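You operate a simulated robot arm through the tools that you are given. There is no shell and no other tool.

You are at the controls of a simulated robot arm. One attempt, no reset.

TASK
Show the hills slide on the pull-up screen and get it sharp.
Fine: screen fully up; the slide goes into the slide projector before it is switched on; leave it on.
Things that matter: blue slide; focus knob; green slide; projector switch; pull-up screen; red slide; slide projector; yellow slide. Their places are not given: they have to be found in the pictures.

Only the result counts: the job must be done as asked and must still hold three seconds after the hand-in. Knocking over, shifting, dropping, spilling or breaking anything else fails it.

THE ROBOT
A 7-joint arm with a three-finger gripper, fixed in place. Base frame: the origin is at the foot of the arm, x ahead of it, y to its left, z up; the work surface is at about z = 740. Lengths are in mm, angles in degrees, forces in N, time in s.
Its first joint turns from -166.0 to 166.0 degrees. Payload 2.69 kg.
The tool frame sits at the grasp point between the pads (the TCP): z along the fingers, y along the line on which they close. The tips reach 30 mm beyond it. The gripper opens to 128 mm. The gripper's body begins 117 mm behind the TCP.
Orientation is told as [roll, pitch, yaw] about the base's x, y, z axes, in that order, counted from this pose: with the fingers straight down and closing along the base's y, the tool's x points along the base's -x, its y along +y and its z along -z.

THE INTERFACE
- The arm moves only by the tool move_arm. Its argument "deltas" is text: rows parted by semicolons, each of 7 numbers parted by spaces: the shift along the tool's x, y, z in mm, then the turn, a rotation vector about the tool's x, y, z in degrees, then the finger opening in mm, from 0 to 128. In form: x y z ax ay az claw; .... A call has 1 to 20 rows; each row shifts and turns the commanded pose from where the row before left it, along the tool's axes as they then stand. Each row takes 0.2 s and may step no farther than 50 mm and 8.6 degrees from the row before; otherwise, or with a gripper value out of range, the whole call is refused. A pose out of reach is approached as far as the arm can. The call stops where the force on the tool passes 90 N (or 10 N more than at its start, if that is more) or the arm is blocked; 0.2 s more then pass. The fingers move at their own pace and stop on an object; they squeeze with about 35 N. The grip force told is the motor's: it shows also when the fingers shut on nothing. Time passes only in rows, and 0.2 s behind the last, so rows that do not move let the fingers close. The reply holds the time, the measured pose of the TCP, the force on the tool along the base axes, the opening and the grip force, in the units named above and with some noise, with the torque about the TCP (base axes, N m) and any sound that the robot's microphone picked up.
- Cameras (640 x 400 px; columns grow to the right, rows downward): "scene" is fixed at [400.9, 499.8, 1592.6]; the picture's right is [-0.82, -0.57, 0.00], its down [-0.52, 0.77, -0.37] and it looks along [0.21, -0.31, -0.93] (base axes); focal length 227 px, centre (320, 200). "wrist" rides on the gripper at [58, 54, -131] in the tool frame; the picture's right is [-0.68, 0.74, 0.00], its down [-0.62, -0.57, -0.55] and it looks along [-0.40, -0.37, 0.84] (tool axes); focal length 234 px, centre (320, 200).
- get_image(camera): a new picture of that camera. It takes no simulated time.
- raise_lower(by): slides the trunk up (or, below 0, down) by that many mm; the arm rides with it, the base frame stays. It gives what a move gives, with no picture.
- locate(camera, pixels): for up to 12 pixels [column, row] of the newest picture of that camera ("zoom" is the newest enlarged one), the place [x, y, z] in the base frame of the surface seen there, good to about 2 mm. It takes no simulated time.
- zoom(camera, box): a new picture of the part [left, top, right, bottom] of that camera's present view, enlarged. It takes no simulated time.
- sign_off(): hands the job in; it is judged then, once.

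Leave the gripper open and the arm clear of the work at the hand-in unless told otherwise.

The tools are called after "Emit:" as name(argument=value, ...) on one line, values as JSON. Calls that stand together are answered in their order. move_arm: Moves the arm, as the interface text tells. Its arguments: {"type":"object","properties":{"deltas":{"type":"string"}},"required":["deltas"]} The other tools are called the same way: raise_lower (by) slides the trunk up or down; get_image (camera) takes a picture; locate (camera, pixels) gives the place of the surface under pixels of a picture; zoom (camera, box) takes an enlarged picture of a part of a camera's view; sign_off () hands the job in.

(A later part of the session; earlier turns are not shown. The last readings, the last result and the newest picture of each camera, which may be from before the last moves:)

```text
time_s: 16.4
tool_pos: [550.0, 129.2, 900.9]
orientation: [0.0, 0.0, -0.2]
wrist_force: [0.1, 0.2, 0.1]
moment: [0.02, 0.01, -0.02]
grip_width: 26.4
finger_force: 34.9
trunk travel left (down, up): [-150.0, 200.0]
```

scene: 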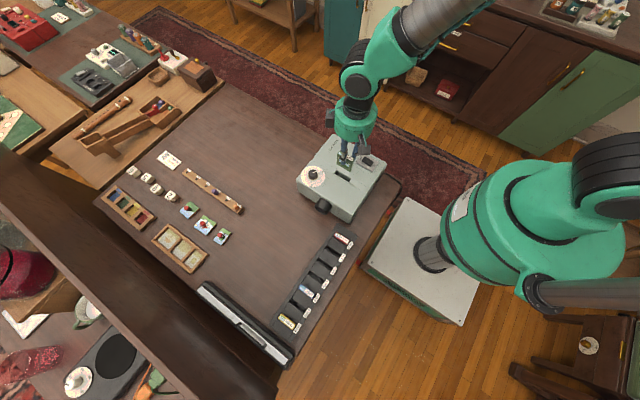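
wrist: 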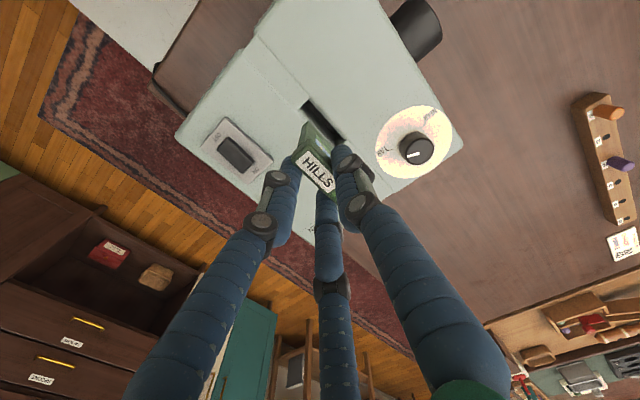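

Emit:
move_arm(deltas="0 0 0 0 0 0 30; 0 0 0 0 0 0 40; 0 0 0 0 0 0 50; 0 0 0 0 0 0 50; 0 0 0 0 0 0 50")

Emit:
zoom(camera="wrist", box=[270, 90, 370, 190])

Emit:
zoom(camera="scene", box=[325, 145, 370, 190])

```text
time_s: 17.6
tool_pos: [551.1, 129.5, 901.0]
orientation: [0.1, 0.0, -0.1]
wrist_force: [0.0, -0.7, 0.2]
moment: [-0.01, -0.01, 0.02]
grip_width: 49.9
finger_force: 0.0
trunk travel left (down, up): [-150.0, 200.0]
```

```text
4.00 times, centred on (320, 140) of wrist
```

zoom: 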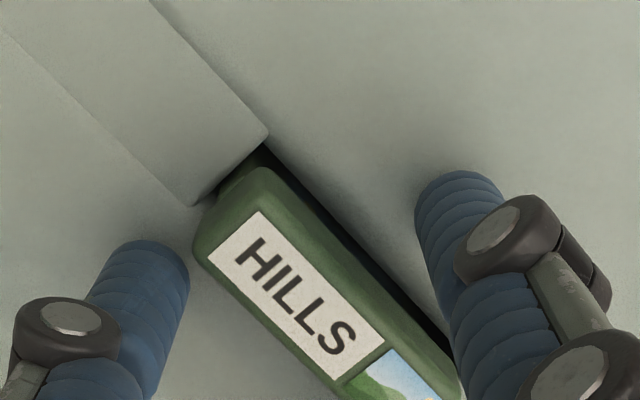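

```text
8.89 times, centred on (348, 168) of scene
```

zoom: 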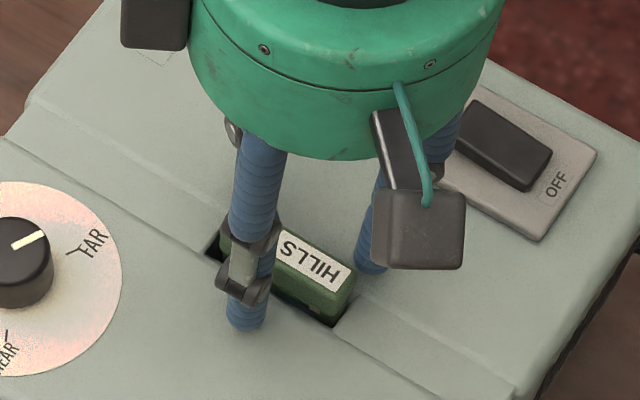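

The slide dropped into the slot. I'll lift the hand clear and measure the slide's height and seating.

Emit:
move_arm(deltas="0 0 -20 0 0 0 50; 0 0 -40 0 0 0 50; 0 0 -40 0 0 0 50; 0 0 0 0 0 0 50")

Emit:
zoom(camera="wrist", box=[265, 60, 385, 180])

Emit:
zoom(camera="scene", box=[315, 140, 375, 200])

```text
time_s: 18.6
tool_pos: [548.7, 126.8, 1001.4]
orientation: [0.1, 0.0, -0.1]
wrist_force: [0.0, -0.1, 0.5]
moment: [0.02, -0.06, 0.04]
grip_width: 50.1
finger_force: 0.1
trunk travel left (down, up): [-150.0, 200.0]
```

```text
3.33 times, centred on (325, 120) of wrist
```

zoom: 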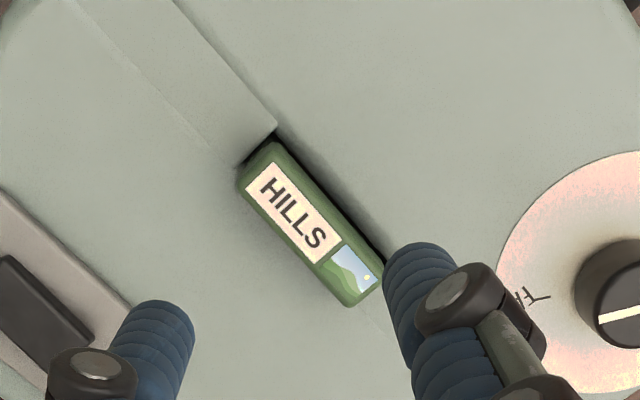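

```text
6.67 times, centred on (345, 170) of scene
```

zoom: 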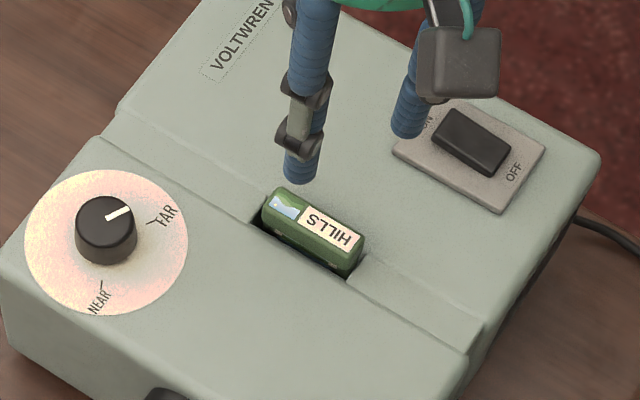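

Emit:
locate(camera="zoom", pixels=[[280, 195], [270, 205], [310, 215], [355, 240], [345, 262], [355, 270], [320, 228], [290, 240], [330, 255], [265, 225], [340, 245], [250, 230]])

Emit:
locate(camera="wrist", pixels=[[318, 125], [330, 140], [300, 105], [305, 118], [338, 145], [290, 140]])

```text
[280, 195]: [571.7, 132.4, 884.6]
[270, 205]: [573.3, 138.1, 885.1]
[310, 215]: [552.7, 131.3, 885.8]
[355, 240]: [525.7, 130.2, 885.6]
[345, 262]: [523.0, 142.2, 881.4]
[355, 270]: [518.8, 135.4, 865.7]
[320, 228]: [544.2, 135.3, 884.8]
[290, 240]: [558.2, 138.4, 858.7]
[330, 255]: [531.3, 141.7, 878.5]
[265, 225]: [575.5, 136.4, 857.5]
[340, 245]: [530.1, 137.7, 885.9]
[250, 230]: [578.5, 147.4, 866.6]
```

```text
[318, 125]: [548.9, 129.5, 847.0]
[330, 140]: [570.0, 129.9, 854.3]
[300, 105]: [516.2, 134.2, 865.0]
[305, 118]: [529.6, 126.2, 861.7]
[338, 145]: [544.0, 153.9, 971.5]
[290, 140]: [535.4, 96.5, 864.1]
```

Slide top is at z≈885 (7 mm lower than when released), cap about 18 mm above the housing. To be sure it is fully seated, I'll press it gently with closed fingers: shift +7 mm in y, close, come down to about z=918 first.

Emit:
move_arm(deltas="0 7 0 0 0 0 0; 0 0 20 0 0 0 0; 0 0 30 0 0 0 0; 0 0 25 0 0 0 0; 0 0 5 0 0 0 0; 0 0 0 0 0 0 0")

Emit:
zoom(camera="wrist", box=[270, 90, 370, 190])

Emit:
zoom(camera="scene", box=[315, 140, 375, 200])

```text
time_s: 20.0
tool_pos: [549.7, 135.3, 920.9]
orientation: [0.1, 0.0, -0.2]
wrist_force: [0.0, -0.6, 1.0]
moment: [-0.05, -0.05, 0.01]
grip_width: 2.2
finger_force: 31.6
trunk travel left (down, up): [-150.0, 200.0]
```

```text
4.00 times, centred on (320, 140) of wrist
```

zoom: 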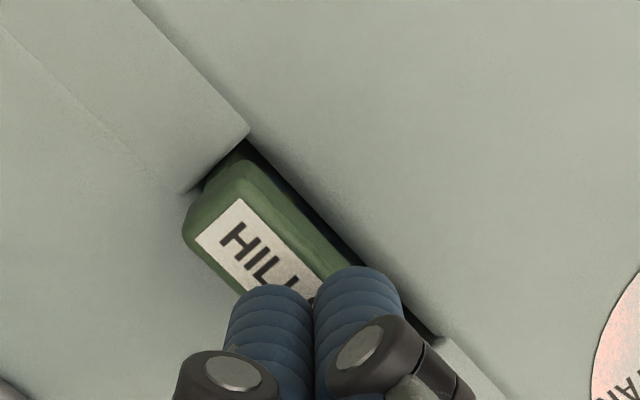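

```text
6.67 times, centred on (345, 170) of scene
```

zoom: 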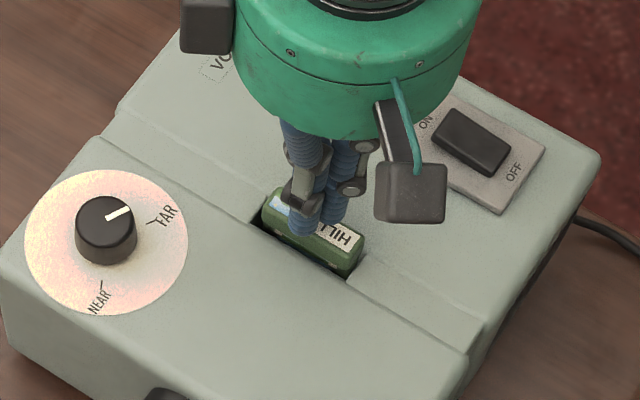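

The closed tips are centred over the slide. I press down in small steps and read the force.

Emit:
move_arm(deltas="0 0 3 0 0 0 0; 0 0 2 0 0 0 0; 0 0 1 0 0 0 0; 0 0 0 0 0 0 0")

```text
time_s: 21.0
tool_pos: [549.1, 135.4, 914.3]
orientation: [-0.1, -0.1, -0.1]
wrist_force: [0.0, -0.2, 0.5]
moment: [0.01, 0.0, -0.01]
grip_width: 2.2
finger_force: 31.9
trunk travel left (down, up): [-150.0, 200.0]
```

Emit:
move_arm(deltas="0 0 1 0 0 0 0; 0 0 1 0 0 0 0; 0 0 1 0 0 0 0; 0 0 1 0 0 0 0; 0 0 0 0 0 0 0")

```text
time_s: 22.2
tool_pos: [549.1, 135.5, 910.3]
orientation: [-0.1, 0.1, 0.0]
wrist_force: [0.3, 0.6, -1.0]
moment: [-0.02, -0.02, -0.02]
grip_width: 2.1
finger_force: 31.3
trunk travel left (down, up): [-150.0, 200.0]
```

No contact yet (tips perhaps shorter than stated). I continue in 1 mm steps.

Emit:
move_arm(deltas="0 0 1 0 0 0 0; 0 0 1 0 0 0 0; 0 0 1 0 0 0 0; 0 0 1 0 0 0 0; 0 0 0 0 0 0 0")

Emit:
zoom(camera="scene", box=[315, 140, 375, 200])

```text
time_s: 23.4
tool_pos: [549.3, 136.0, 908.3]
orientation: [0.2, -0.2, -0.1]
wrist_force: [-3.9, 0.2, 41.2]
moment: [-0.22, 0.26, -0.02]
grip_width: 5.9
finger_force: 30.9
trunk travel left (down, up): [-150.0, 200.0]
```

```text
6.67 times, centred on (345, 170) of scene
```

zoom: 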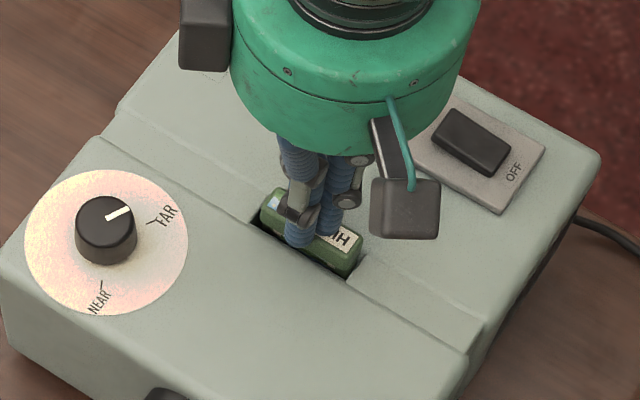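

At 41 N the slide didn't move further: it is solidly seated (tips reach ≈24 mm past the TCP). I back off upward, then travel towards the screen handle, stopping at about (499, 600, 1015).

Emit:
move_arm(deltas="0 0 -5 0 0 0 2; 0 0 -30 0 0 0 2; 0 0 -40 0 0 0 2; 0 0 -35 0 0 0 40; 5 46.4 0 0 0 0 40; 5 46.4 0 0 0 0 40; 5 46.4 0 0 0 0 40; 5 46.4 0 0 0 0 40; 5 46.4 0 0 0 0 40; 5 46.4 0 0 0 0 40; 5 46.4 0 0 0 0 40; 5 46.4 0 0 0 0 40; 5 46.4 0 0 0 0 40; 5 46.4 0 0 0 0 40; 0 0 0 0 0 0 40; 0 0 0 0 0 0 40")

Emit:
get_image(camera="wrist")

Emit:
get_image(camera="scene")

```text
time_s: 26.8
tool_pos: [501.6, 599.2, 1015.9]
orientation: [0.0, 0.0, -0.1]
wrist_force: [0.4, -0.4, 0.3]
moment: [-0.02, -0.01, -0.01]
grip_width: 39.8
finger_force: 0.1
trunk travel left (down, up): [-150.0, 200.0]
```

```text
taken
```

wrist: 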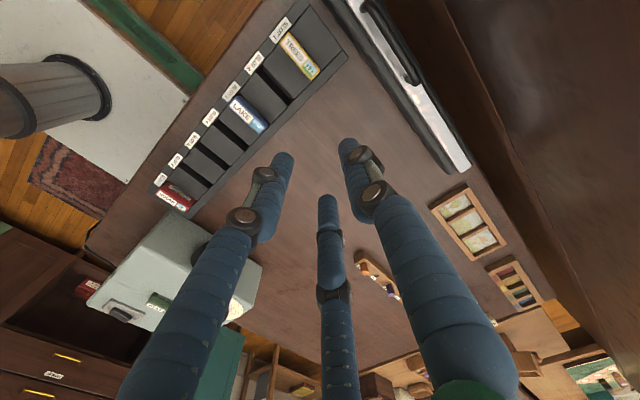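

```text
taken
```

scene: 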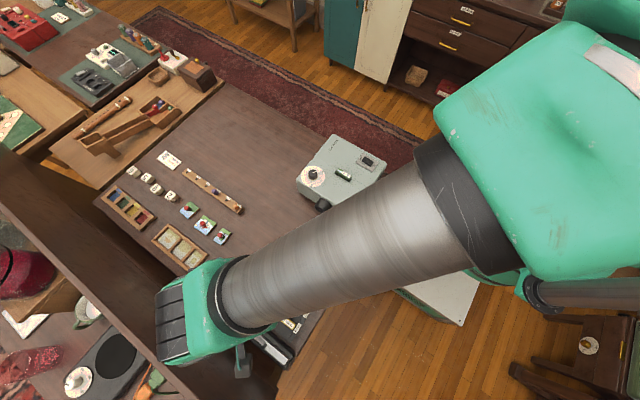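

I'm at (501,599,1016). The handle is visible in the wrist view near (395,50). I tilt the tool 16° about its x so that the fingers lean toward +y and the body stays away from the panel.

Emit:
move_arm(deltas="0 0 0 -8 0 0 40; 0 0 0 -8 0 0 40; 0 0 0 0 0 0 40")

Emit:
get_image(camera="wrist")

Emit:
zoom(camera="wrist", box=[330, 0, 490, 130])

```text
time_s: 27.6
tool_pos: [500.5, 599.5, 1016.8]
orientation: [16.1, -0.1, -0.1]
wrist_force: [-0.5, -0.4, 0.2]
moment: [0.06, 0.02, -0.02]
grip_width: 39.6
finger_force: 0.0
trunk travel left (down, up): [-150.0, 200.0]
```

```text
taken
```

wrist: 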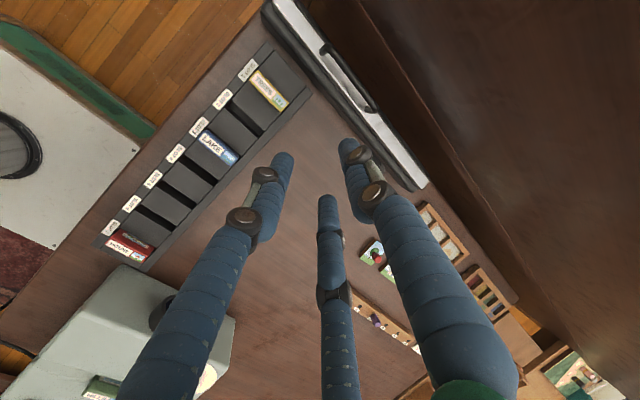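

```text
3.08 times, centred on (410, 65) of wrist
```

zoom: 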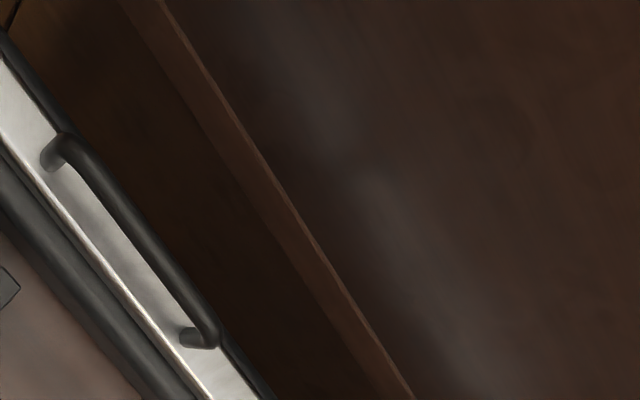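

Emit:
locate(camera="zoom", pixels=[[70, 145], [100, 180], [130, 215], [160, 250], [190, 290], [212, 330], [45, 160], [185, 340], [140, 300], [110, 250], [300, 240], [330, 250]])

Emit:
zoom(camera="wrist", box=[335, 30, 405, 100])

```text
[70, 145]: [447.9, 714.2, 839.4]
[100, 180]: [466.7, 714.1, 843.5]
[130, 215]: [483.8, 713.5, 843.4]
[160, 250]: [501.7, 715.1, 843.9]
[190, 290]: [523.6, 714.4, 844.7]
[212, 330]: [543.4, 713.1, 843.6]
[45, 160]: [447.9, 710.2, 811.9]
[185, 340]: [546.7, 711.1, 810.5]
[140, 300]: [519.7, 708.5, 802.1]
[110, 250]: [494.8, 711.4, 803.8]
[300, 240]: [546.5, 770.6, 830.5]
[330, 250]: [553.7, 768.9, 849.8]
```

```text
5.71 times, centred on (370, 65) of wrist
```

zoom: 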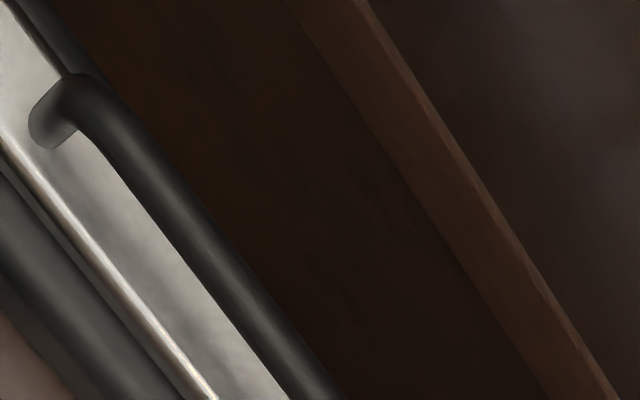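

The handle bar runs x 447–547 at y≈713, top z≈844 (centre ≈838). I move to a pre-grasp 100 mm back along the tilted tool axis: about (497, 679, 938).

Emit:
move_arm(deltas="1.2 18.3 32.7 0 0 0 40; 1.2 18.3 32.7 0 0 0 40; 1.1 18.3 32.8 0 0 0 40; 0 0 0 0 0 0 40; 0 0 0 0 0 0 40")

Emit:
get_image(camera="wrist")

Emit:
zoom(camera="wrist", box=[270, 50, 410, 190])

```text
time_s: 28.8
tool_pos: [496.4, 679.3, 936.1]
orientation: [16.0, -0.1, -0.1]
wrist_force: [0.0, 0.5, 0.0]
moment: [0.0, -0.01, 0.04]
grip_width: 40.0
finger_force: 0.1
trunk travel left (down, up): [-150.0, 200.0]
```

```text
taken
```

wrist: 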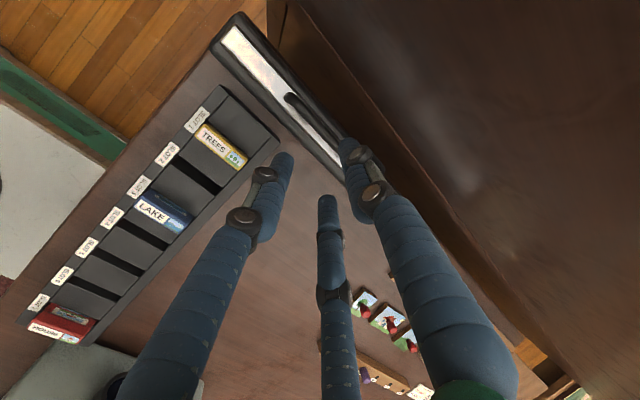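

```text
2.86 times, centred on (340, 120) of wrist
```

zoom: 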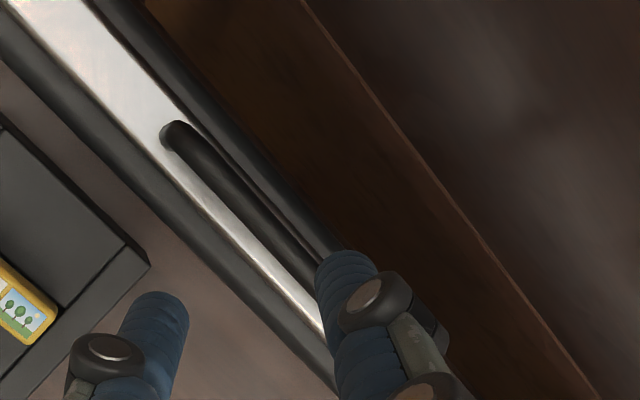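

Looks aligned. I advance 65 mm along the tool axis and check again.

Emit:
move_arm(deltas="0 0 35 0 0 0 40; 0 0 30 0 0 0 40; 0 0 0 0 0 0 40")

Emit:
get_image(camera="wrist")

Emit:
zoom(camera="wrist", box=[260, 80, 400, 220])

```text
time_s: 29.6
tool_pos: [497.6, 697.2, 872.3]
orientation: [16.0, 0.0, 0.0]
wrist_force: [-0.4, 0.0, -0.8]
moment: [-0.02, 0.04, 0.03]
grip_width: 40.1
finger_force: 0.0
trunk travel left (down, up): [-150.0, 200.0]
```

```text
taken
```

wrist: 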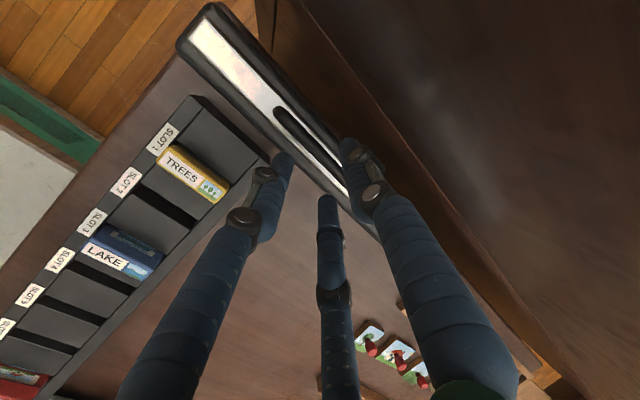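

```text
2.86 times, centred on (330, 150) of wrist
```

zoom: 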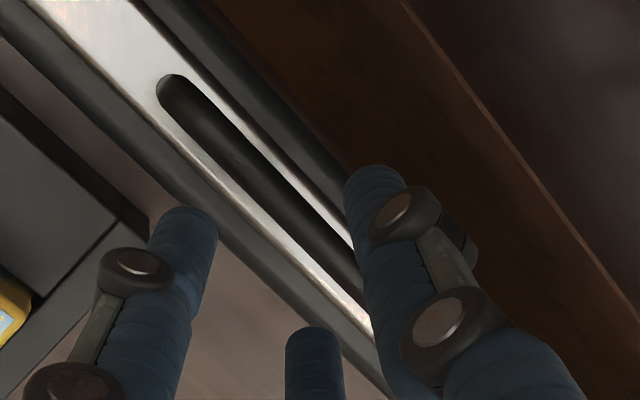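

The bar lies between thumb and fingers. I advance the last ~31 mm in small steps, still open.

Emit:
move_arm(deltas="0 0.5 12 0 0 0 40; 0 0.4 10 0 0 0 40; 0 0 5 0 0 0 40; 0 0 3 0 0 0 40; 0 0 0 0 0 0 40")

Emit:
zoom(camera="wrist", box=[260, 80, 400, 220])

```text
time_s: 30.8
tool_pos: [497.6, 707.0, 846.2]
orientation: [16.0, 0.1, -0.1]
wrist_force: [0.1, 0.5, 0.3]
moment: [-0.01, 0.04, 0.01]
grip_width: 39.9
finger_force: 0.0
trunk travel left (down, up): [-150.0, 200.0]
```

```text
2.86 times, centred on (330, 150) of wrist
```

zoom: 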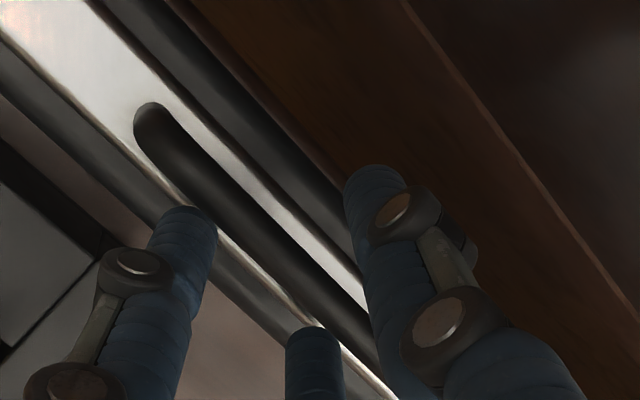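

Still free. I advance 4 mm more and close the fingers on the bar.

Emit:
move_arm(deltas="0 0 4 0 0 0 40; 0 0 0 0 0 0 30; 0 0 0 0 0 0 20; 0 0 0 0 0 0 5; 0 0 0 0 0 0 5; 0 0 0 0 0 0 5")

Emit:
zoom(camera="wrist", box=[260, 80, 400, 220])

```text
time_s: 32.2
tool_pos: [498.1, 710.0, 841.8]
orientation: [16.1, 0.0, -0.1]
wrist_force: [-0.8, 20.9, 1.6]
moment: [0.11, -0.01, 0.06]
grip_width: 16.5
finger_force: 42.0
trunk travel left (down, up): [-150.0, 200.0]
```

```text
2.86 times, centred on (330, 150) of wrist
```

zoom: 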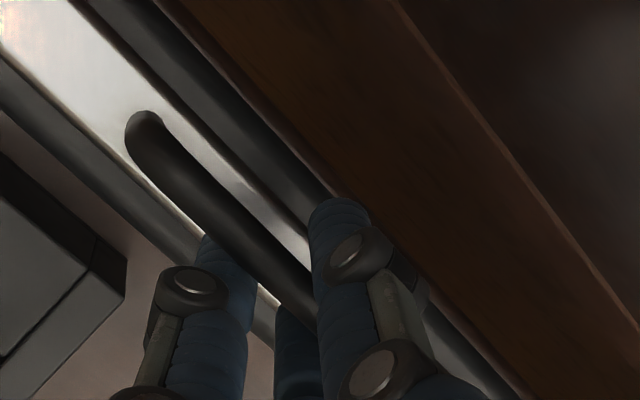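

Gripped the bar (16.5 mm opening), with +21 N in y pulling the arm toward it. I relax by shifting ~2 mm in +y.

Emit:
move_arm(deltas="0 2.0 0.4 0 0 0 5; 0 0 0 0 0 0 5; 0 0 0 0 0 0 5")

```text
time_s: 33.0
tool_pos: [497.1, 710.0, 843.1]
orientation: [15.9, 0.0, -0.1]
wrist_force: [3.1, 2.3, 9.1]
moment: [0.09, 0.03, 0.09]
grip_width: 16.5
finger_force: 42.0
trunk travel left (down, up): [-150.0, 200.0]
```

Relaxed. Now I pull straight up (base z) slowly, 20 mm at first, reading the force.

Emit:
move_arm(deltas="0 1.38 -4.81 0 0 0 5; 0 1.38 -4.81 0 0 0 5; 0 1.38 -4.81 0 0 0 5; 0 1.38 -4.81 0 0 0 5; 0 0 0 0 0 0 5")

Emit:
get_image(camera="wrist")

```text
time_s: 34.2
tool_pos: [498.0, 708.7, 862.1]
orientation: [15.9, 0.1, -0.2]
wrist_force: [14.5, -6.7, -5.7]
moment: [-0.08, -0.21, 0.06]
grip_width: 16.5
finger_force: 41.6
trunk travel left (down, up): [-150.0, 200.0]
```

```text
taken
```

wrist: 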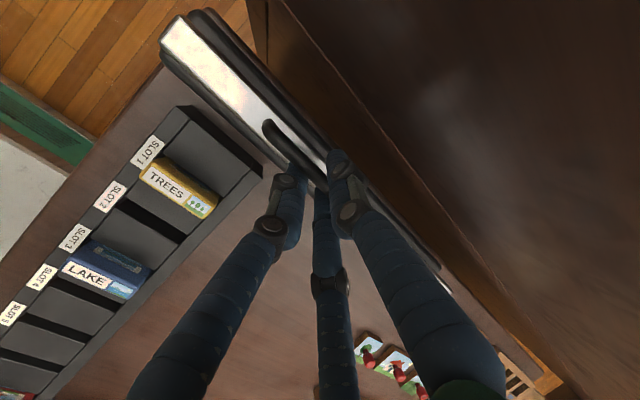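

The slat rises with the handle. There's +14 N in x and −7 N in y, so I trim the command (+1.2 mm x, −0.6 mm y) and continue up.

Emit:
move_arm(deltas="-1.2 -0.6 0 0 0 0 5; 0 2.76 -9.61 0 0 0 5; 0 2.76 -9.61 0 0 0 5; 0 2.76 -9.61 0 0 0 5; 0 2.76 -9.61 0 0 0 5; 0 0 0 0 0 0 5")

```text
time_s: 35.6
tool_pos: [498.0, 708.6, 902.9]
orientation: [16.0, 0.0, -0.1]
wrist_force: [-10.6, -4.1, -0.5]
moment: [-0.02, 0.65, 0.31]
grip_width: 16.3
finger_force: 41.9
trunk travel left (down, up): [-150.0, 200.0]
```

Rising well (z=903). I trim x back slightly and continue 80 mm more.

Emit:
move_arm(deltas="0.5 2.4 -9.7 0 0 0 5; 0 2.76 -9.61 0 0 0 5; 0 2.76 -9.61 0 0 0 5; 0 2.76 -9.61 0 0 0 5; 0 2.76 -9.61 0 0 0 5; 0 2.76 -9.61 0 0 0 5; 0 2.76 -9.61 0 0 0 5; 0 2.76 -9.61 0 0 0 5; 0 0 0 0 0 0 5")

Emit:
get_image(camera="scene")

Emit:
get_image(camera="wrist")

```text
time_s: 37.6
tool_pos: [498.1, 709.3, 981.6]
orientation: [16.0, 0.0, -0.1]
wrist_force: [-7.3, -5.8, -2.7]
moment: [-0.02, 0.16, 0.11]
grip_width: 16.4
finger_force: 42.2
trunk travel left (down, up): [-150.0, 200.0]
```

```text
taken
```

scene: 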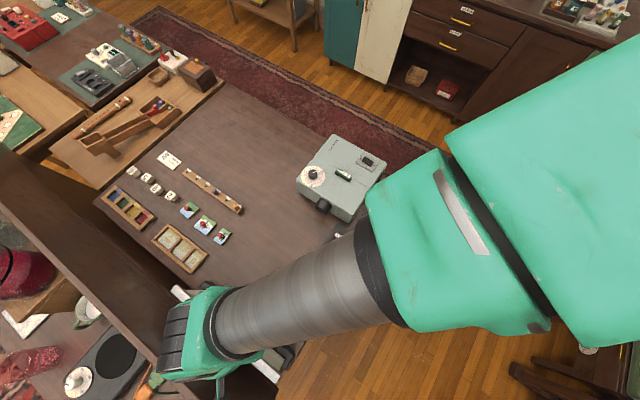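

```text
taken
```

wrist: 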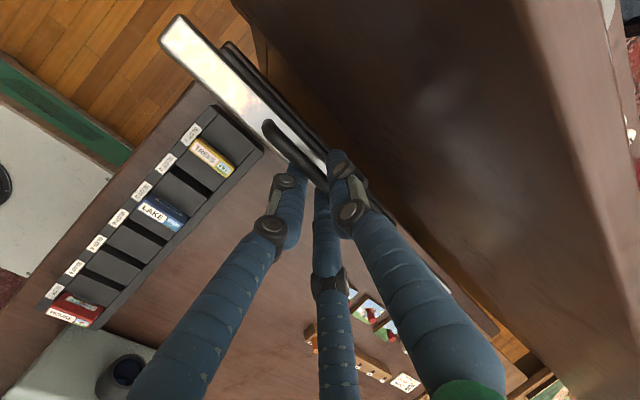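

The screen follows; slat now about 140 mm higher. I continue another 90 mm, watching for the end stop or a click.

Emit:
move_arm(deltas="0.6 2.3 -9.7 0 0 0 5; 0 2.76 -9.61 0 0 0 5; 0 2.76 -9.61 0 0 0 5; 0 2.76 -9.61 0 0 0 5; 0 2.76 -9.61 0 0 0 5; 0 2.76 -9.61 0 0 0 5; 0 2.76 -9.61 0 0 0 5; 0 2.76 -9.61 0 0 0 5; 0 2.76 -9.61 0 0 0 5; 0 0 0 0 0 0 5")

```text
time_s: 39.8
tool_pos: [498.7, 710.0, 1072.0]
orientation: [16.0, 0.0, -0.1]
wrist_force: [8.6, -2.7, -1.1]
moment: [-0.04, 0.24, 0.15]
grip_width: 16.5
finger_force: 41.7
trunk travel left (down, up): [-150.0, 200.0]
```

Emit:
move_arm(deltas="-0.3 2.5 -9.6 0 0 0 5; 0 2.76 -9.61 0 0 0 5; 0 2.76 -9.61 0 0 0 5; 0 2.76 -9.61 0 0 0 5; 0 2.76 -9.61 0 0 0 5; 0 2.76 -9.61 0 0 0 5; 0 2.76 -9.61 0 0 0 5; 0 2.76 -9.61 0 0 0 5; 0 0 0 0 0 0 5")

Emit:
get_image(camera="scene")

Emit:
get_image(camera="wrist")

```text
time_s: 41.8
tool_pos: [498.3, 711.6, 1153.0]
orientation: [16.0, 0.0, -0.1]
wrist_force: [1.2, -0.1, -1.6]
moment: [0.04, 0.04, -0.01]
grip_width: 4.9
finger_force: 0.0
trunk travel left (down, up): [-150.0, 200.0]
```

```text
taken
```

scene: 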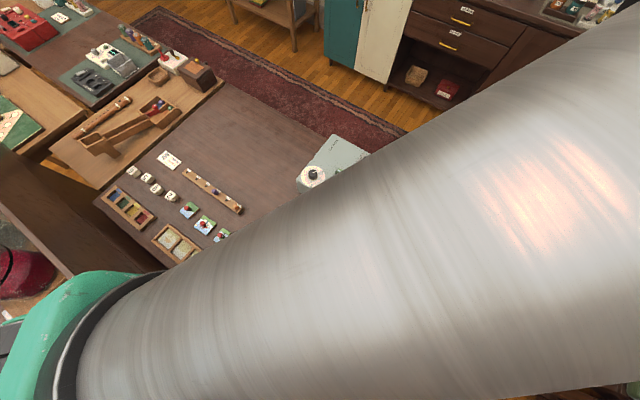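

```text
taken
```

wrist: 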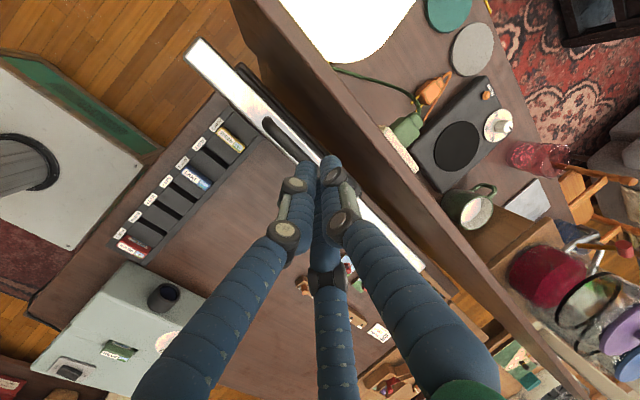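

The fingers slipped off the bar (width 4.9, no grip) somewhere between z=1072 and 1153 — possibly at the end stop. I'll measure where the slat and handle are now.

Emit:
locate(camera="wrist", pixels=[[270, 122], [285, 140], [200, 50], [240, 100], [255, 120], [380, 215], [400, 235], [300, 150], [250, 75], [320, 30]])

Emit:
zoom(camera="wrist", box=[170, 20, 430, 260])

```text
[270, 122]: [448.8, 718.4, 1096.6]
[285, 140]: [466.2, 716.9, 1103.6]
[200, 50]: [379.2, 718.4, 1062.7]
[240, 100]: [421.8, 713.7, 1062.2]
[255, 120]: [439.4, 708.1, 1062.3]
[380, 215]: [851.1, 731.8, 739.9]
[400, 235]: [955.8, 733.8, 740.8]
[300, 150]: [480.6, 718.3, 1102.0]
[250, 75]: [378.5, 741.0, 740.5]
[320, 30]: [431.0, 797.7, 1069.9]
```

```text
1.67 times, centred on (300, 140) of wrist
```

zoom: 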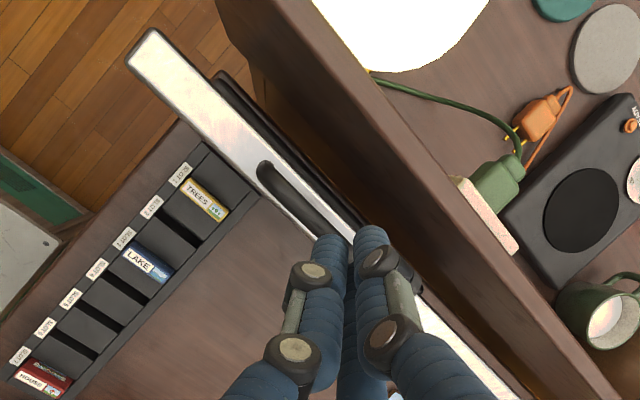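

The slat is now at z≈1062 (it was 804) and the handle top at ≈1103, so it rose 258 mm and stays there. To check that this is really the end stop, I open, go back down over the bar, and re-grip.

Emit:
move_arm(deltas="0 0 0 0 0 0 40; 0 0 0 0 0 0 40; 0 -4.6 12 0 0 0 40; 0 -4.6 16 0 0 0 40; 0 -2.8 10 0 0 0 40; 0 0 0 0 0 0 40")

Emit:
zoom(camera="wrist", box=[230, 60, 390, 220])

```text
time_s: 43.2
tool_pos: [497.3, 708.3, 1111.8]
orientation: [16.0, 0.0, -0.2]
wrist_force: [0.4, -0.1, -0.3]
moment: [-0.01, 0.02, -0.01]
grip_width: 39.8
finger_force: 0.0
trunk travel left (down, up): [-150.0, 200.0]
```

```text
2.50 times, centred on (310, 140) of wrist
```

zoom: 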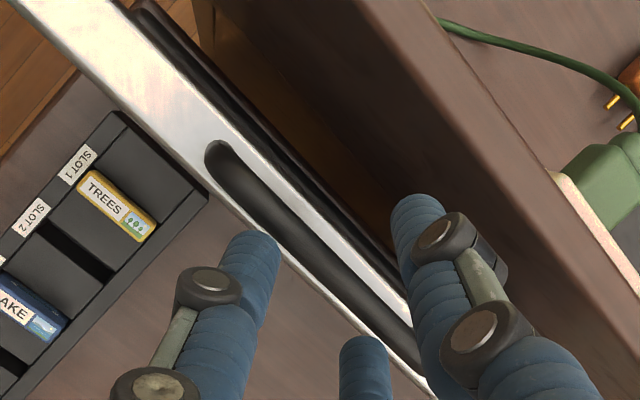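

The bar is between the jaws again. I go 8 mm lower and close.

Emit:
move_arm(deltas="0 -2.2 8 0 0 0 40; 0 0 0 0 0 0 30; 0 0 0 0 0 0 20; 0 0 0 0 0 0 5; 0 0 0 0 0 0 5; 0 0 0 0 0 0 5")

Emit:
zoom(camera="wrist", box=[230, 60, 390, 220])

```text
time_s: 44.6
tool_pos: [498.2, 708.8, 1104.6]
orientation: [16.0, -0.1, -0.1]
wrist_force: [-0.8, -0.5, -0.3]
moment: [0.01, -0.01, -0.01]
grip_width: 4.9
finger_force: 0.1
trunk travel left (down, up): [-150.0, 200.0]
```

```text
2.50 times, centred on (310, 140) of wrist
```

zoom: 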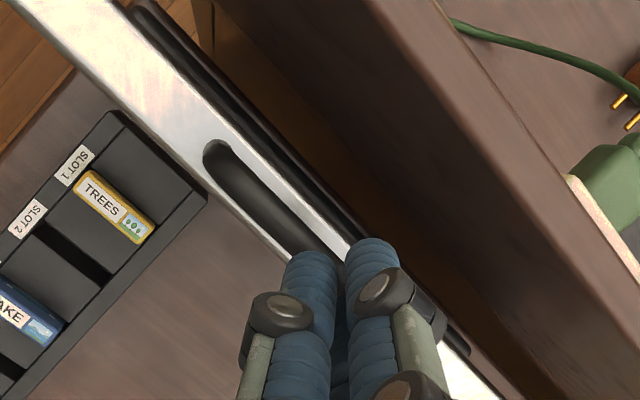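

Closed on nothing — the bar must be lower than I thought. I measure it again.

Emit:
get_image(camera="wrist")

Emit:
locate(camera="wrist", pixels=[[273, 122], [285, 140], [240, 80], [260, 110], [295, 150], [310, 160], [215, 60]])

```text
taken
```

wrist: 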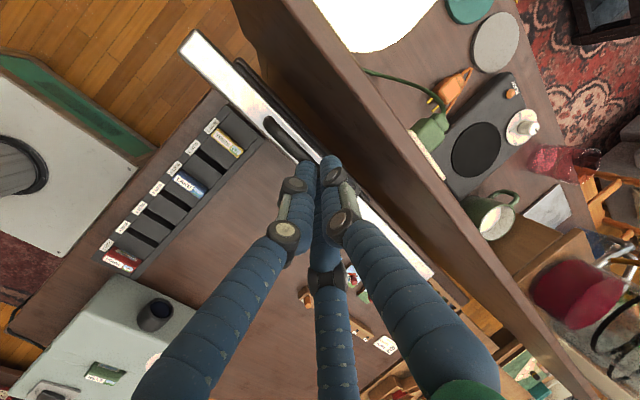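

```text
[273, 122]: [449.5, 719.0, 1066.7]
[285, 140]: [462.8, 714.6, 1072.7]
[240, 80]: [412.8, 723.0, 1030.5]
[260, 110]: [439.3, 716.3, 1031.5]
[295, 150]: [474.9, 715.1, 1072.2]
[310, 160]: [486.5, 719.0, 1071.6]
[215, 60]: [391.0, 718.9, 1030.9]
```

The screen is sinking slowly (31 mm in 2.8 s): it is spring-returned and must catch at the top, which my friction grip didn't reach firmly. I'll let it settle and re-grip with the fingers hooked under the bar (tool tilted ~60°) so it can't slip. First I retreat from the bar and tilt.

Emit:
move_arm(deltas="0 0 -45 0 0 0 5; 0 0 -45 0 0 0 5; 0 -45 -10 0 0 0 36; 0 -45 -10 0 0 0 36; 0 0 0 -8.5 0 0 36; 0 0 0 -8.5 0 0 36; 0 0 0 -8.5 0 0 36; 0 0 0 -8.5 0 0 36; 0 0 0 -8.5 0 0 36; 0 0 0 0 0 0 36")

Emit:
get_image(camera="wrist")

Emit:
get_image(camera="scene")

```text
time_s: 46.8
tool_pos: [498.3, 591.3, 1185.1]
orientation: [58.6, 0.1, -0.1]
wrist_force: [0.3, 0.0, 0.7]
moment: [0.01, 0.04, 0.01]
grip_width: 35.7
finger_force: 0.1
trunk travel left (down, up): [-150.0, 200.0]
```

```text
taken
```

wrist: 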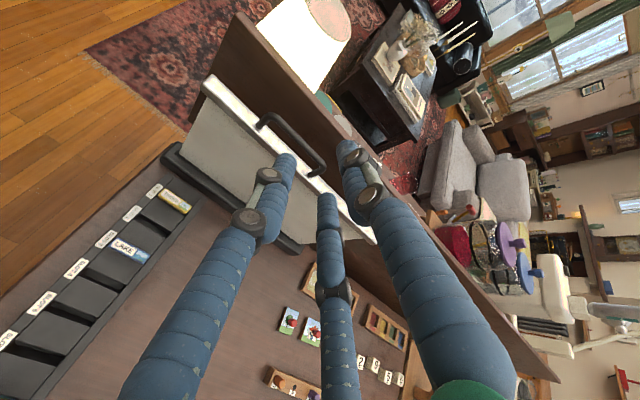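

```text
taken
```

scene: 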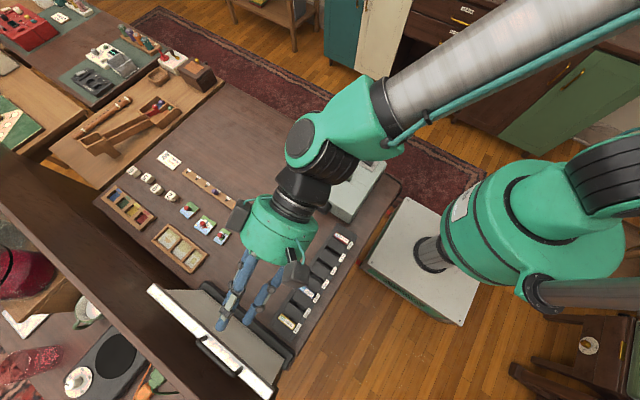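

Clear view: the white screen is up with the handle at about (285,140) in the wrist view. I measure its current height.

Emit:
locate(camera="wrist", pixels=[[275, 122], [300, 145], [318, 165], [240, 105], [225, 95], [320, 185], [200, 140], [190, 170], [290, 235], [350, 215], [262, 120], [180, 200]])

Emit:
zoom(camera="scene", box=[140, 270, 310, 400])

```text
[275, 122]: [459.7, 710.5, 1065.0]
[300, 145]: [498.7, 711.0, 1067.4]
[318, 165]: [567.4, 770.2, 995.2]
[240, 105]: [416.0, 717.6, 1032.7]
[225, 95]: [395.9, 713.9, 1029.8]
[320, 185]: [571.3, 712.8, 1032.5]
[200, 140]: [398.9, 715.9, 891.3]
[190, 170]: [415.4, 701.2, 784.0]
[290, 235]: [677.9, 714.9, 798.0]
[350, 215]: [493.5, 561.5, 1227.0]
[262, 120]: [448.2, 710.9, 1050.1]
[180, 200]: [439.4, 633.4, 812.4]
```

```text
3.08 times, centred on (225, 335) of scene
```

zoom: 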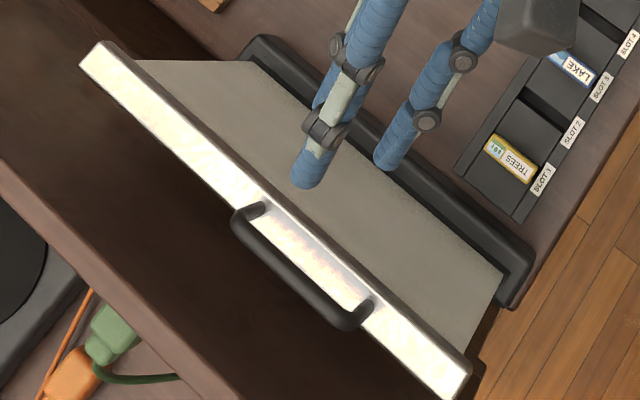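

The slat is still at z≈1031 — same as 2 s ago, so it may not be sinking steadily. I'll wait one second and measure again.

Emit:
move_arm(deltas="0 0 0 0 0 0 36; 0 0 0 0 0 0 36; 0 0 0 0 0 0 36; 0 0 0 0 0 0 36; 0 0 0 0 0 0 36")

Emit:
get_image(camera="wrist")

Emit:
locate(camera="wrist", pixels=[[275, 122], [300, 145], [240, 105], [225, 95], [320, 185], [200, 140]])

```text
time_s: 48.0
tool_pos: [497.5, 591.4, 1184.9]
orientation: [58.6, 0.0, -0.1]
wrist_force: [-0.3, -1.0, -0.8]
moment: [0.02, 0.0, 0.03]
grip_width: 36.2
finger_force: 0.1
trunk travel left (down, up): [-150.0, 200.0]
```

```text
taken
```

wrist: 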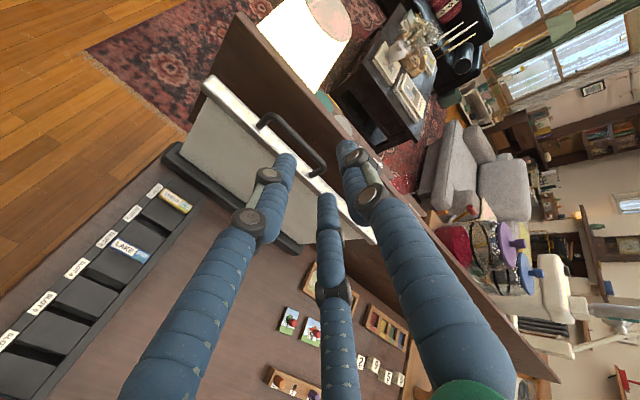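

```text
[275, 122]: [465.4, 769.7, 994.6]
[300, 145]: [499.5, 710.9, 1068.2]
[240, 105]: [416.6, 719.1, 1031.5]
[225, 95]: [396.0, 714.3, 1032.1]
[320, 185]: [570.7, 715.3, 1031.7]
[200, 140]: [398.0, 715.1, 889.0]
```

It's static at slat z≈1031.5 (bar centre ≈1066). So it holds by friction where left; my earlier grip squeezed off the bar. I'll rotate to fully horizontal fingers (90°) so two fingers go under the bar and the thumb above it.

Emit:
move_arm(deltas="0 0 0 -7.85 0 0 36; 0 0 0 -7.85 0 0 36; 0 0 0 -7.85 0 0 36; 0 0 0 -7.85 0 0 36; 0 0 0 0 0 0 36; 0 0 0 0 0 0 36")

Emit:
get_image(camera="wrist")

Emit:
get_image(camera="scene")

```text
time_s: 49.4
tool_pos: [497.2, 591.1, 1184.2]
orientation: [89.9, 0.0, -0.1]
wrist_force: [-0.3, 0.4, -0.6]
moment: [-0.02, -0.01, -0.03]
grip_width: 35.8
finger_force: 0.1
trunk travel left (down, up): [-150.0, 200.0]
```

```text
taken
```

wrist: 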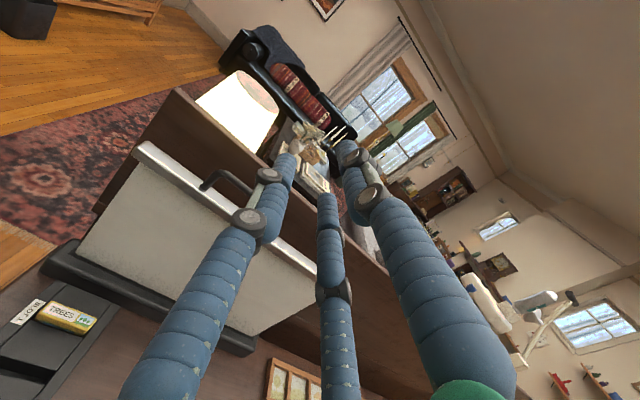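

```text
taken
```

scene: 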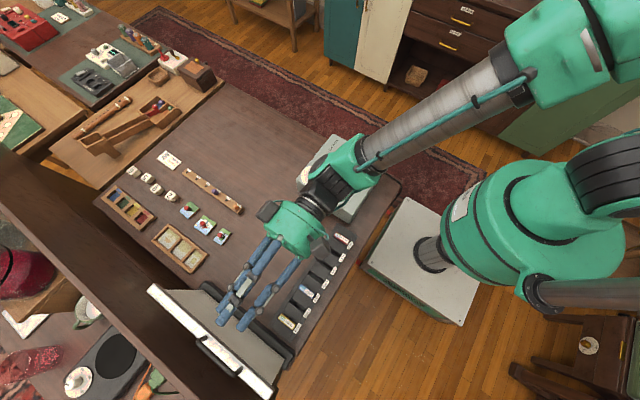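

The fingers are now horizontal, pointing at the screen. I go down to put the TCP at z≈1062 while still back at y≈591, then check heights.

Emit:
move_arm(deltas="0 -41 0 0 0 0 36; 0 -41 0 0 0 0 36; 0 -40 0 0 0 0 36; 0 0 0 0 0 0 36; 0 0 0 0 0 0 36")

Emit:
get_image(camera="wrist")

Emit:
zoom(camera="wrist", box=[150, 60, 390, 260])

```text
time_s: 50.6
tool_pos: [497.7, 591.3, 1063.8]
orientation: [89.9, -0.1, -0.2]
wrist_force: [-0.4, -0.8, 0.5]
moment: [-0.02, -0.01, 0.01]
grip_width: 35.9
finger_force: 0.0
trunk travel left (down, up): [-150.0, 200.0]
```

```text
taken
```

wrist: 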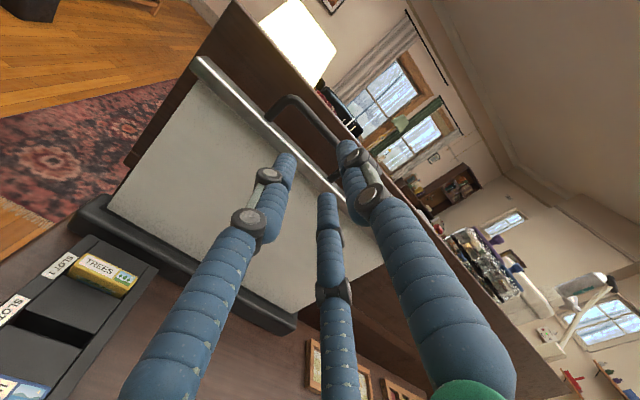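

```text
2.00 times, centred on (270, 160) of wrist
```

zoom: 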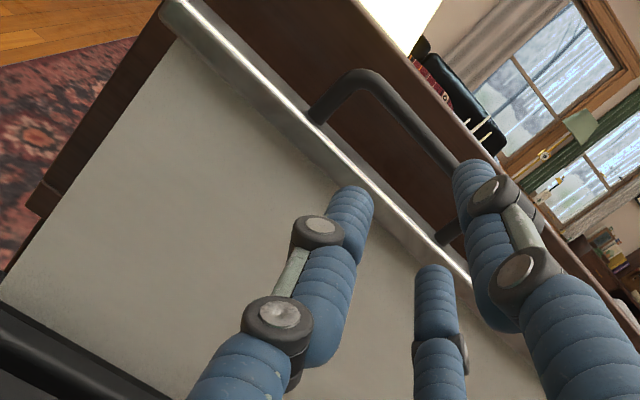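

Good view of the handle loop. I measure bar and slat once more from here.

Emit:
locate(camera="zoom", pixels=[[365, 75], [400, 105], [430, 140], [318, 118], [335, 95], [270, 90], [262, 105], [250, 75], [440, 230], [455, 250], [345, 200], [435, 275]])

Emit:
zoom(camera="scene", box=[150, 250, 330, 400])

```text
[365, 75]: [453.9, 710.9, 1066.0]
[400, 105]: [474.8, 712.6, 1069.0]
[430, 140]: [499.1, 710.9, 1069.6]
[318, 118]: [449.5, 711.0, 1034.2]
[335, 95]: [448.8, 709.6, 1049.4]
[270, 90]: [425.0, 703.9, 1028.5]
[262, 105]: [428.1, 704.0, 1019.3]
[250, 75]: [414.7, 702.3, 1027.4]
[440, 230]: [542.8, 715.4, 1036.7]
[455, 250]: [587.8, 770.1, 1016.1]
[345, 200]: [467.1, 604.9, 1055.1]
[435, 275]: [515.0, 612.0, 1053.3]
```

```text
2.67 times, centred on (240, 325) of scene
```

zoom: 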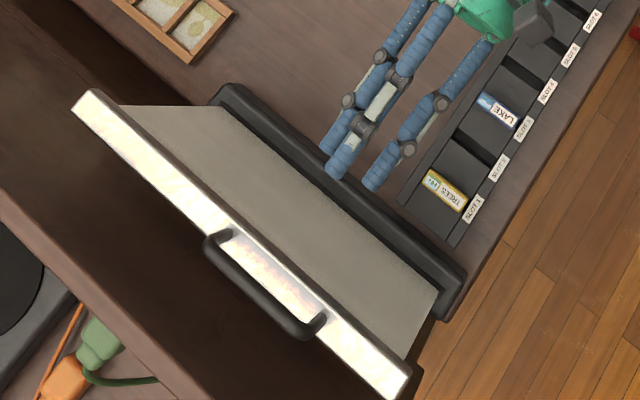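

Bar centre ≈ (498, 713, 1066), slat top ≈1031. I lower 2 mm and advance to y≈690 (tips just under the bar), then look.

Emit:
move_arm(deltas="0 -2 30 0 0 0 36; 0 0 35 0 0 0 36; 0 0 20 0 0 0 36; 0 0 13 0 0 0 36; 0 0 0 0 0 0 36")

Emit:
get_image(camera="wrist")

Emit:
zoom(camera="wrist", box=[230, 80, 390, 240])

```text
time_s: 51.8
tool_pos: [497.8, 690.3, 1060.4]
orientation: [90.0, 0.0, -0.1]
wrist_force: [-0.4, -0.2, -0.2]
moment: [0.01, 0.02, -0.01]
grip_width: 36.1
finger_force: 0.0
trunk travel left (down, up): [-150.0, 200.0]
```

```text
taken
```

wrist: 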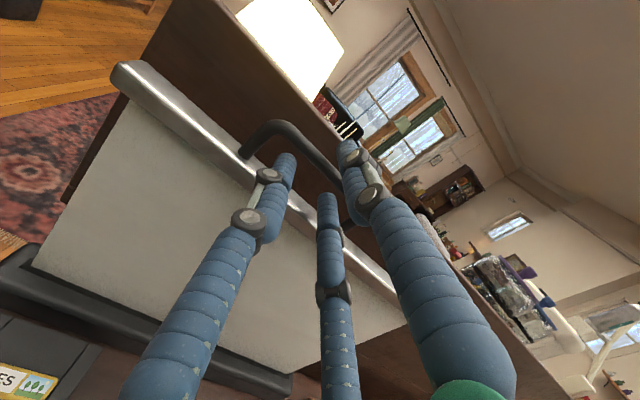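

```text
2.50 times, centred on (310, 160) of wrist
```

zoom: 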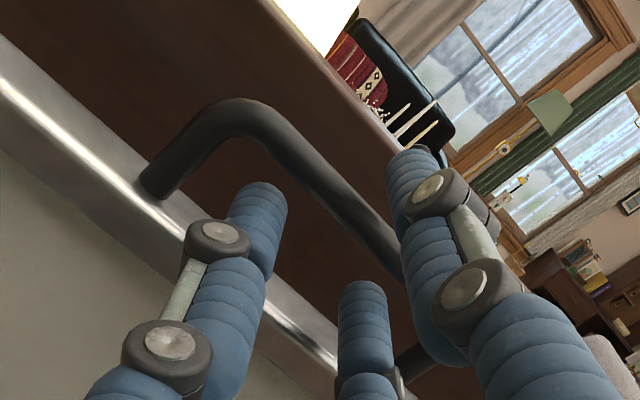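

Two fingers go under the bar inside the loop, thumb above. I advance 20 mm more and close.

Emit:
move_arm(deltas="0 0 10 0 0 0 36; 0 0 10 0 0 0 36; 0 0 0 0 0 0 36")

Emit:
zoom(camera="wrist", box=[230, 80, 390, 240])

```text
time_s: 52.6
tool_pos: [499.0, 709.5, 1060.6]
orientation: [89.9, 0.0, 0.0]
wrist_force: [-0.5, -0.1, 0.5]
moment: [-0.02, -0.03, 0.0]
grip_width: 35.9
finger_force: 0.1
trunk travel left (down, up): [-150.0, 200.0]
```

```text
2.50 times, centred on (310, 160) of wrist
```

zoom: 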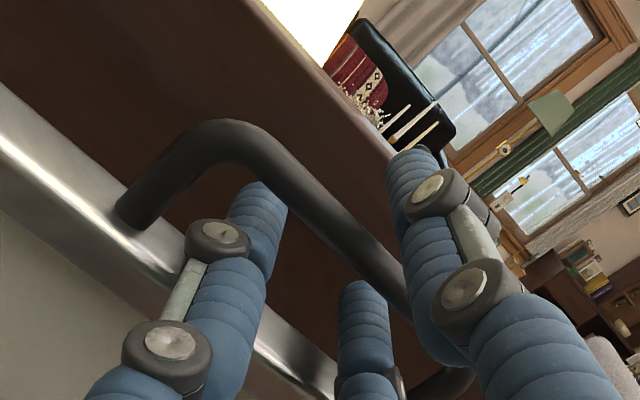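

The bar is well between the jaws with no contact. I close now.

Emit:
move_arm(deltas="0 0 0 0 0 0 28; 0 0 0 0 0 0 20; 0 0 0 0 0 0 5; 0 0 0 0 0 0 5; 0 0 0 0 0 0 5")

```text
time_s: 53.8
tool_pos: [497.7, 709.3, 1059.2]
orientation: [89.9, -0.1, -0.1]
wrist_force: [1.6, 4.1, 0.3]
moment: [-0.01, 0.01, -0.03]
grip_width: 16.7
finger_force: 42.5
trunk travel left (down, up): [-150.0, 200.0]
```

Gripped at 16.7 mm. I pull up 30 mm in 5 mm steps and read the force and any sound.

Emit:
move_arm(deltas="0 5 0 0 0 0 5; 0 5 0 0 0 0 5; 0 5 0 0 0 0 5; 0 5 0 0 0 0 5; 0 5 0 0 0 0 5; 0 5 0 0 0 0 5; 0 0 0 0 0 0 5")

```text
time_s: 55.4
tool_pos: [498.6, 709.6, 1091.2]
orientation: [89.9, 0.0, 0.0]
wrist_force: [2.7, 1.6, -2.0]
moment: [0.02, 0.02, 0.15]
grip_width: 16.4
finger_force: 42.1
trunk travel left (down, up): [-150.0, 200.0]
```

Free travel. I continue up in 5 mm steps another 30 mm.

Emit:
move_arm(deltas="0 5 0 0 0 0 5; 0 5 0 0 0 0 5; 0 5 0 0 0 0 5; 0 5 0 0 0 0 5; 0 5 0 0 0 0 5; 0 5 0 0 0 0 5; 0 0 0 0 0 0 5")

```text
time_s: 56.6
tool_pos: [497.1, 708.7, 1095.5]
orientation: [88.3, 0.8, -0.4]
wrist_force: [20.8, 36.9, -27.7]
moment: [-0.31, -0.48, -0.82]
grip_width: 17.2
finger_force: 42.8
trunk travel left (down, up): [-150.0, 200.0]
stopped in row 5: the force on the tool passed its limit at 94 N (the readings are from after the stop); the commanded pose is now the measured one
```

A hard end stop at TCP z≈1096 (bar ≈1099, slat ≈1065): the screen is fully up. I hold still a moment and see the force settle.

Emit:
move_arm(deltas="0 0 0 0 0 0 5; 0 0 0 0 0 0 5; 0 0 0 0 0 0 5")

Emit:
get_image(camera="scene")

Emit:
get_image(camera="wrist")

```text
time_s: 57.4
tool_pos: [497.0, 708.6, 1095.1]
orientation: [88.5, 0.8, -0.3]
wrist_force: [25.3, 29.4, -37.9]
moment: [-0.32, -0.79, -0.78]
grip_width: 16.6
finger_force: 42.2
trunk travel left (down, up): [-150.0, 200.0]
```

```text
taken
```

scene: 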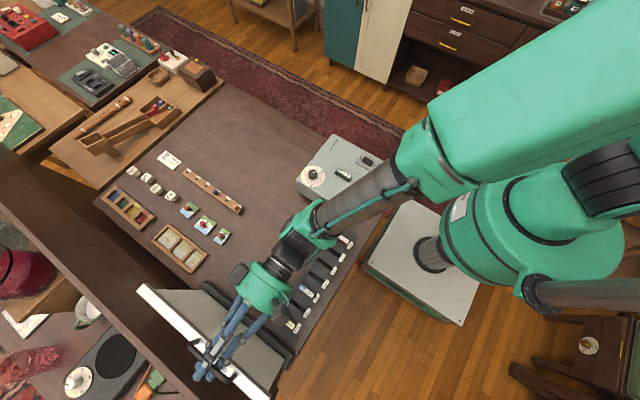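

```text
taken
```

wrist: 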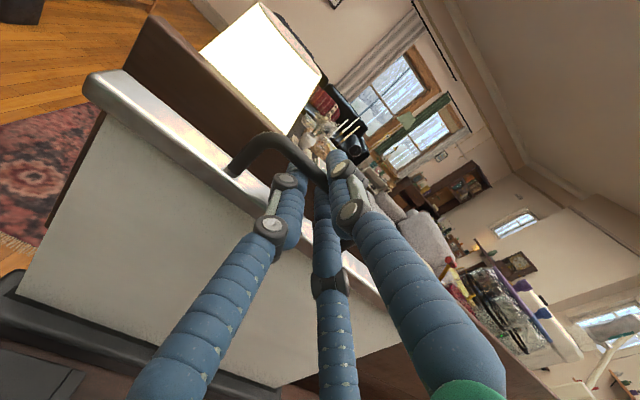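

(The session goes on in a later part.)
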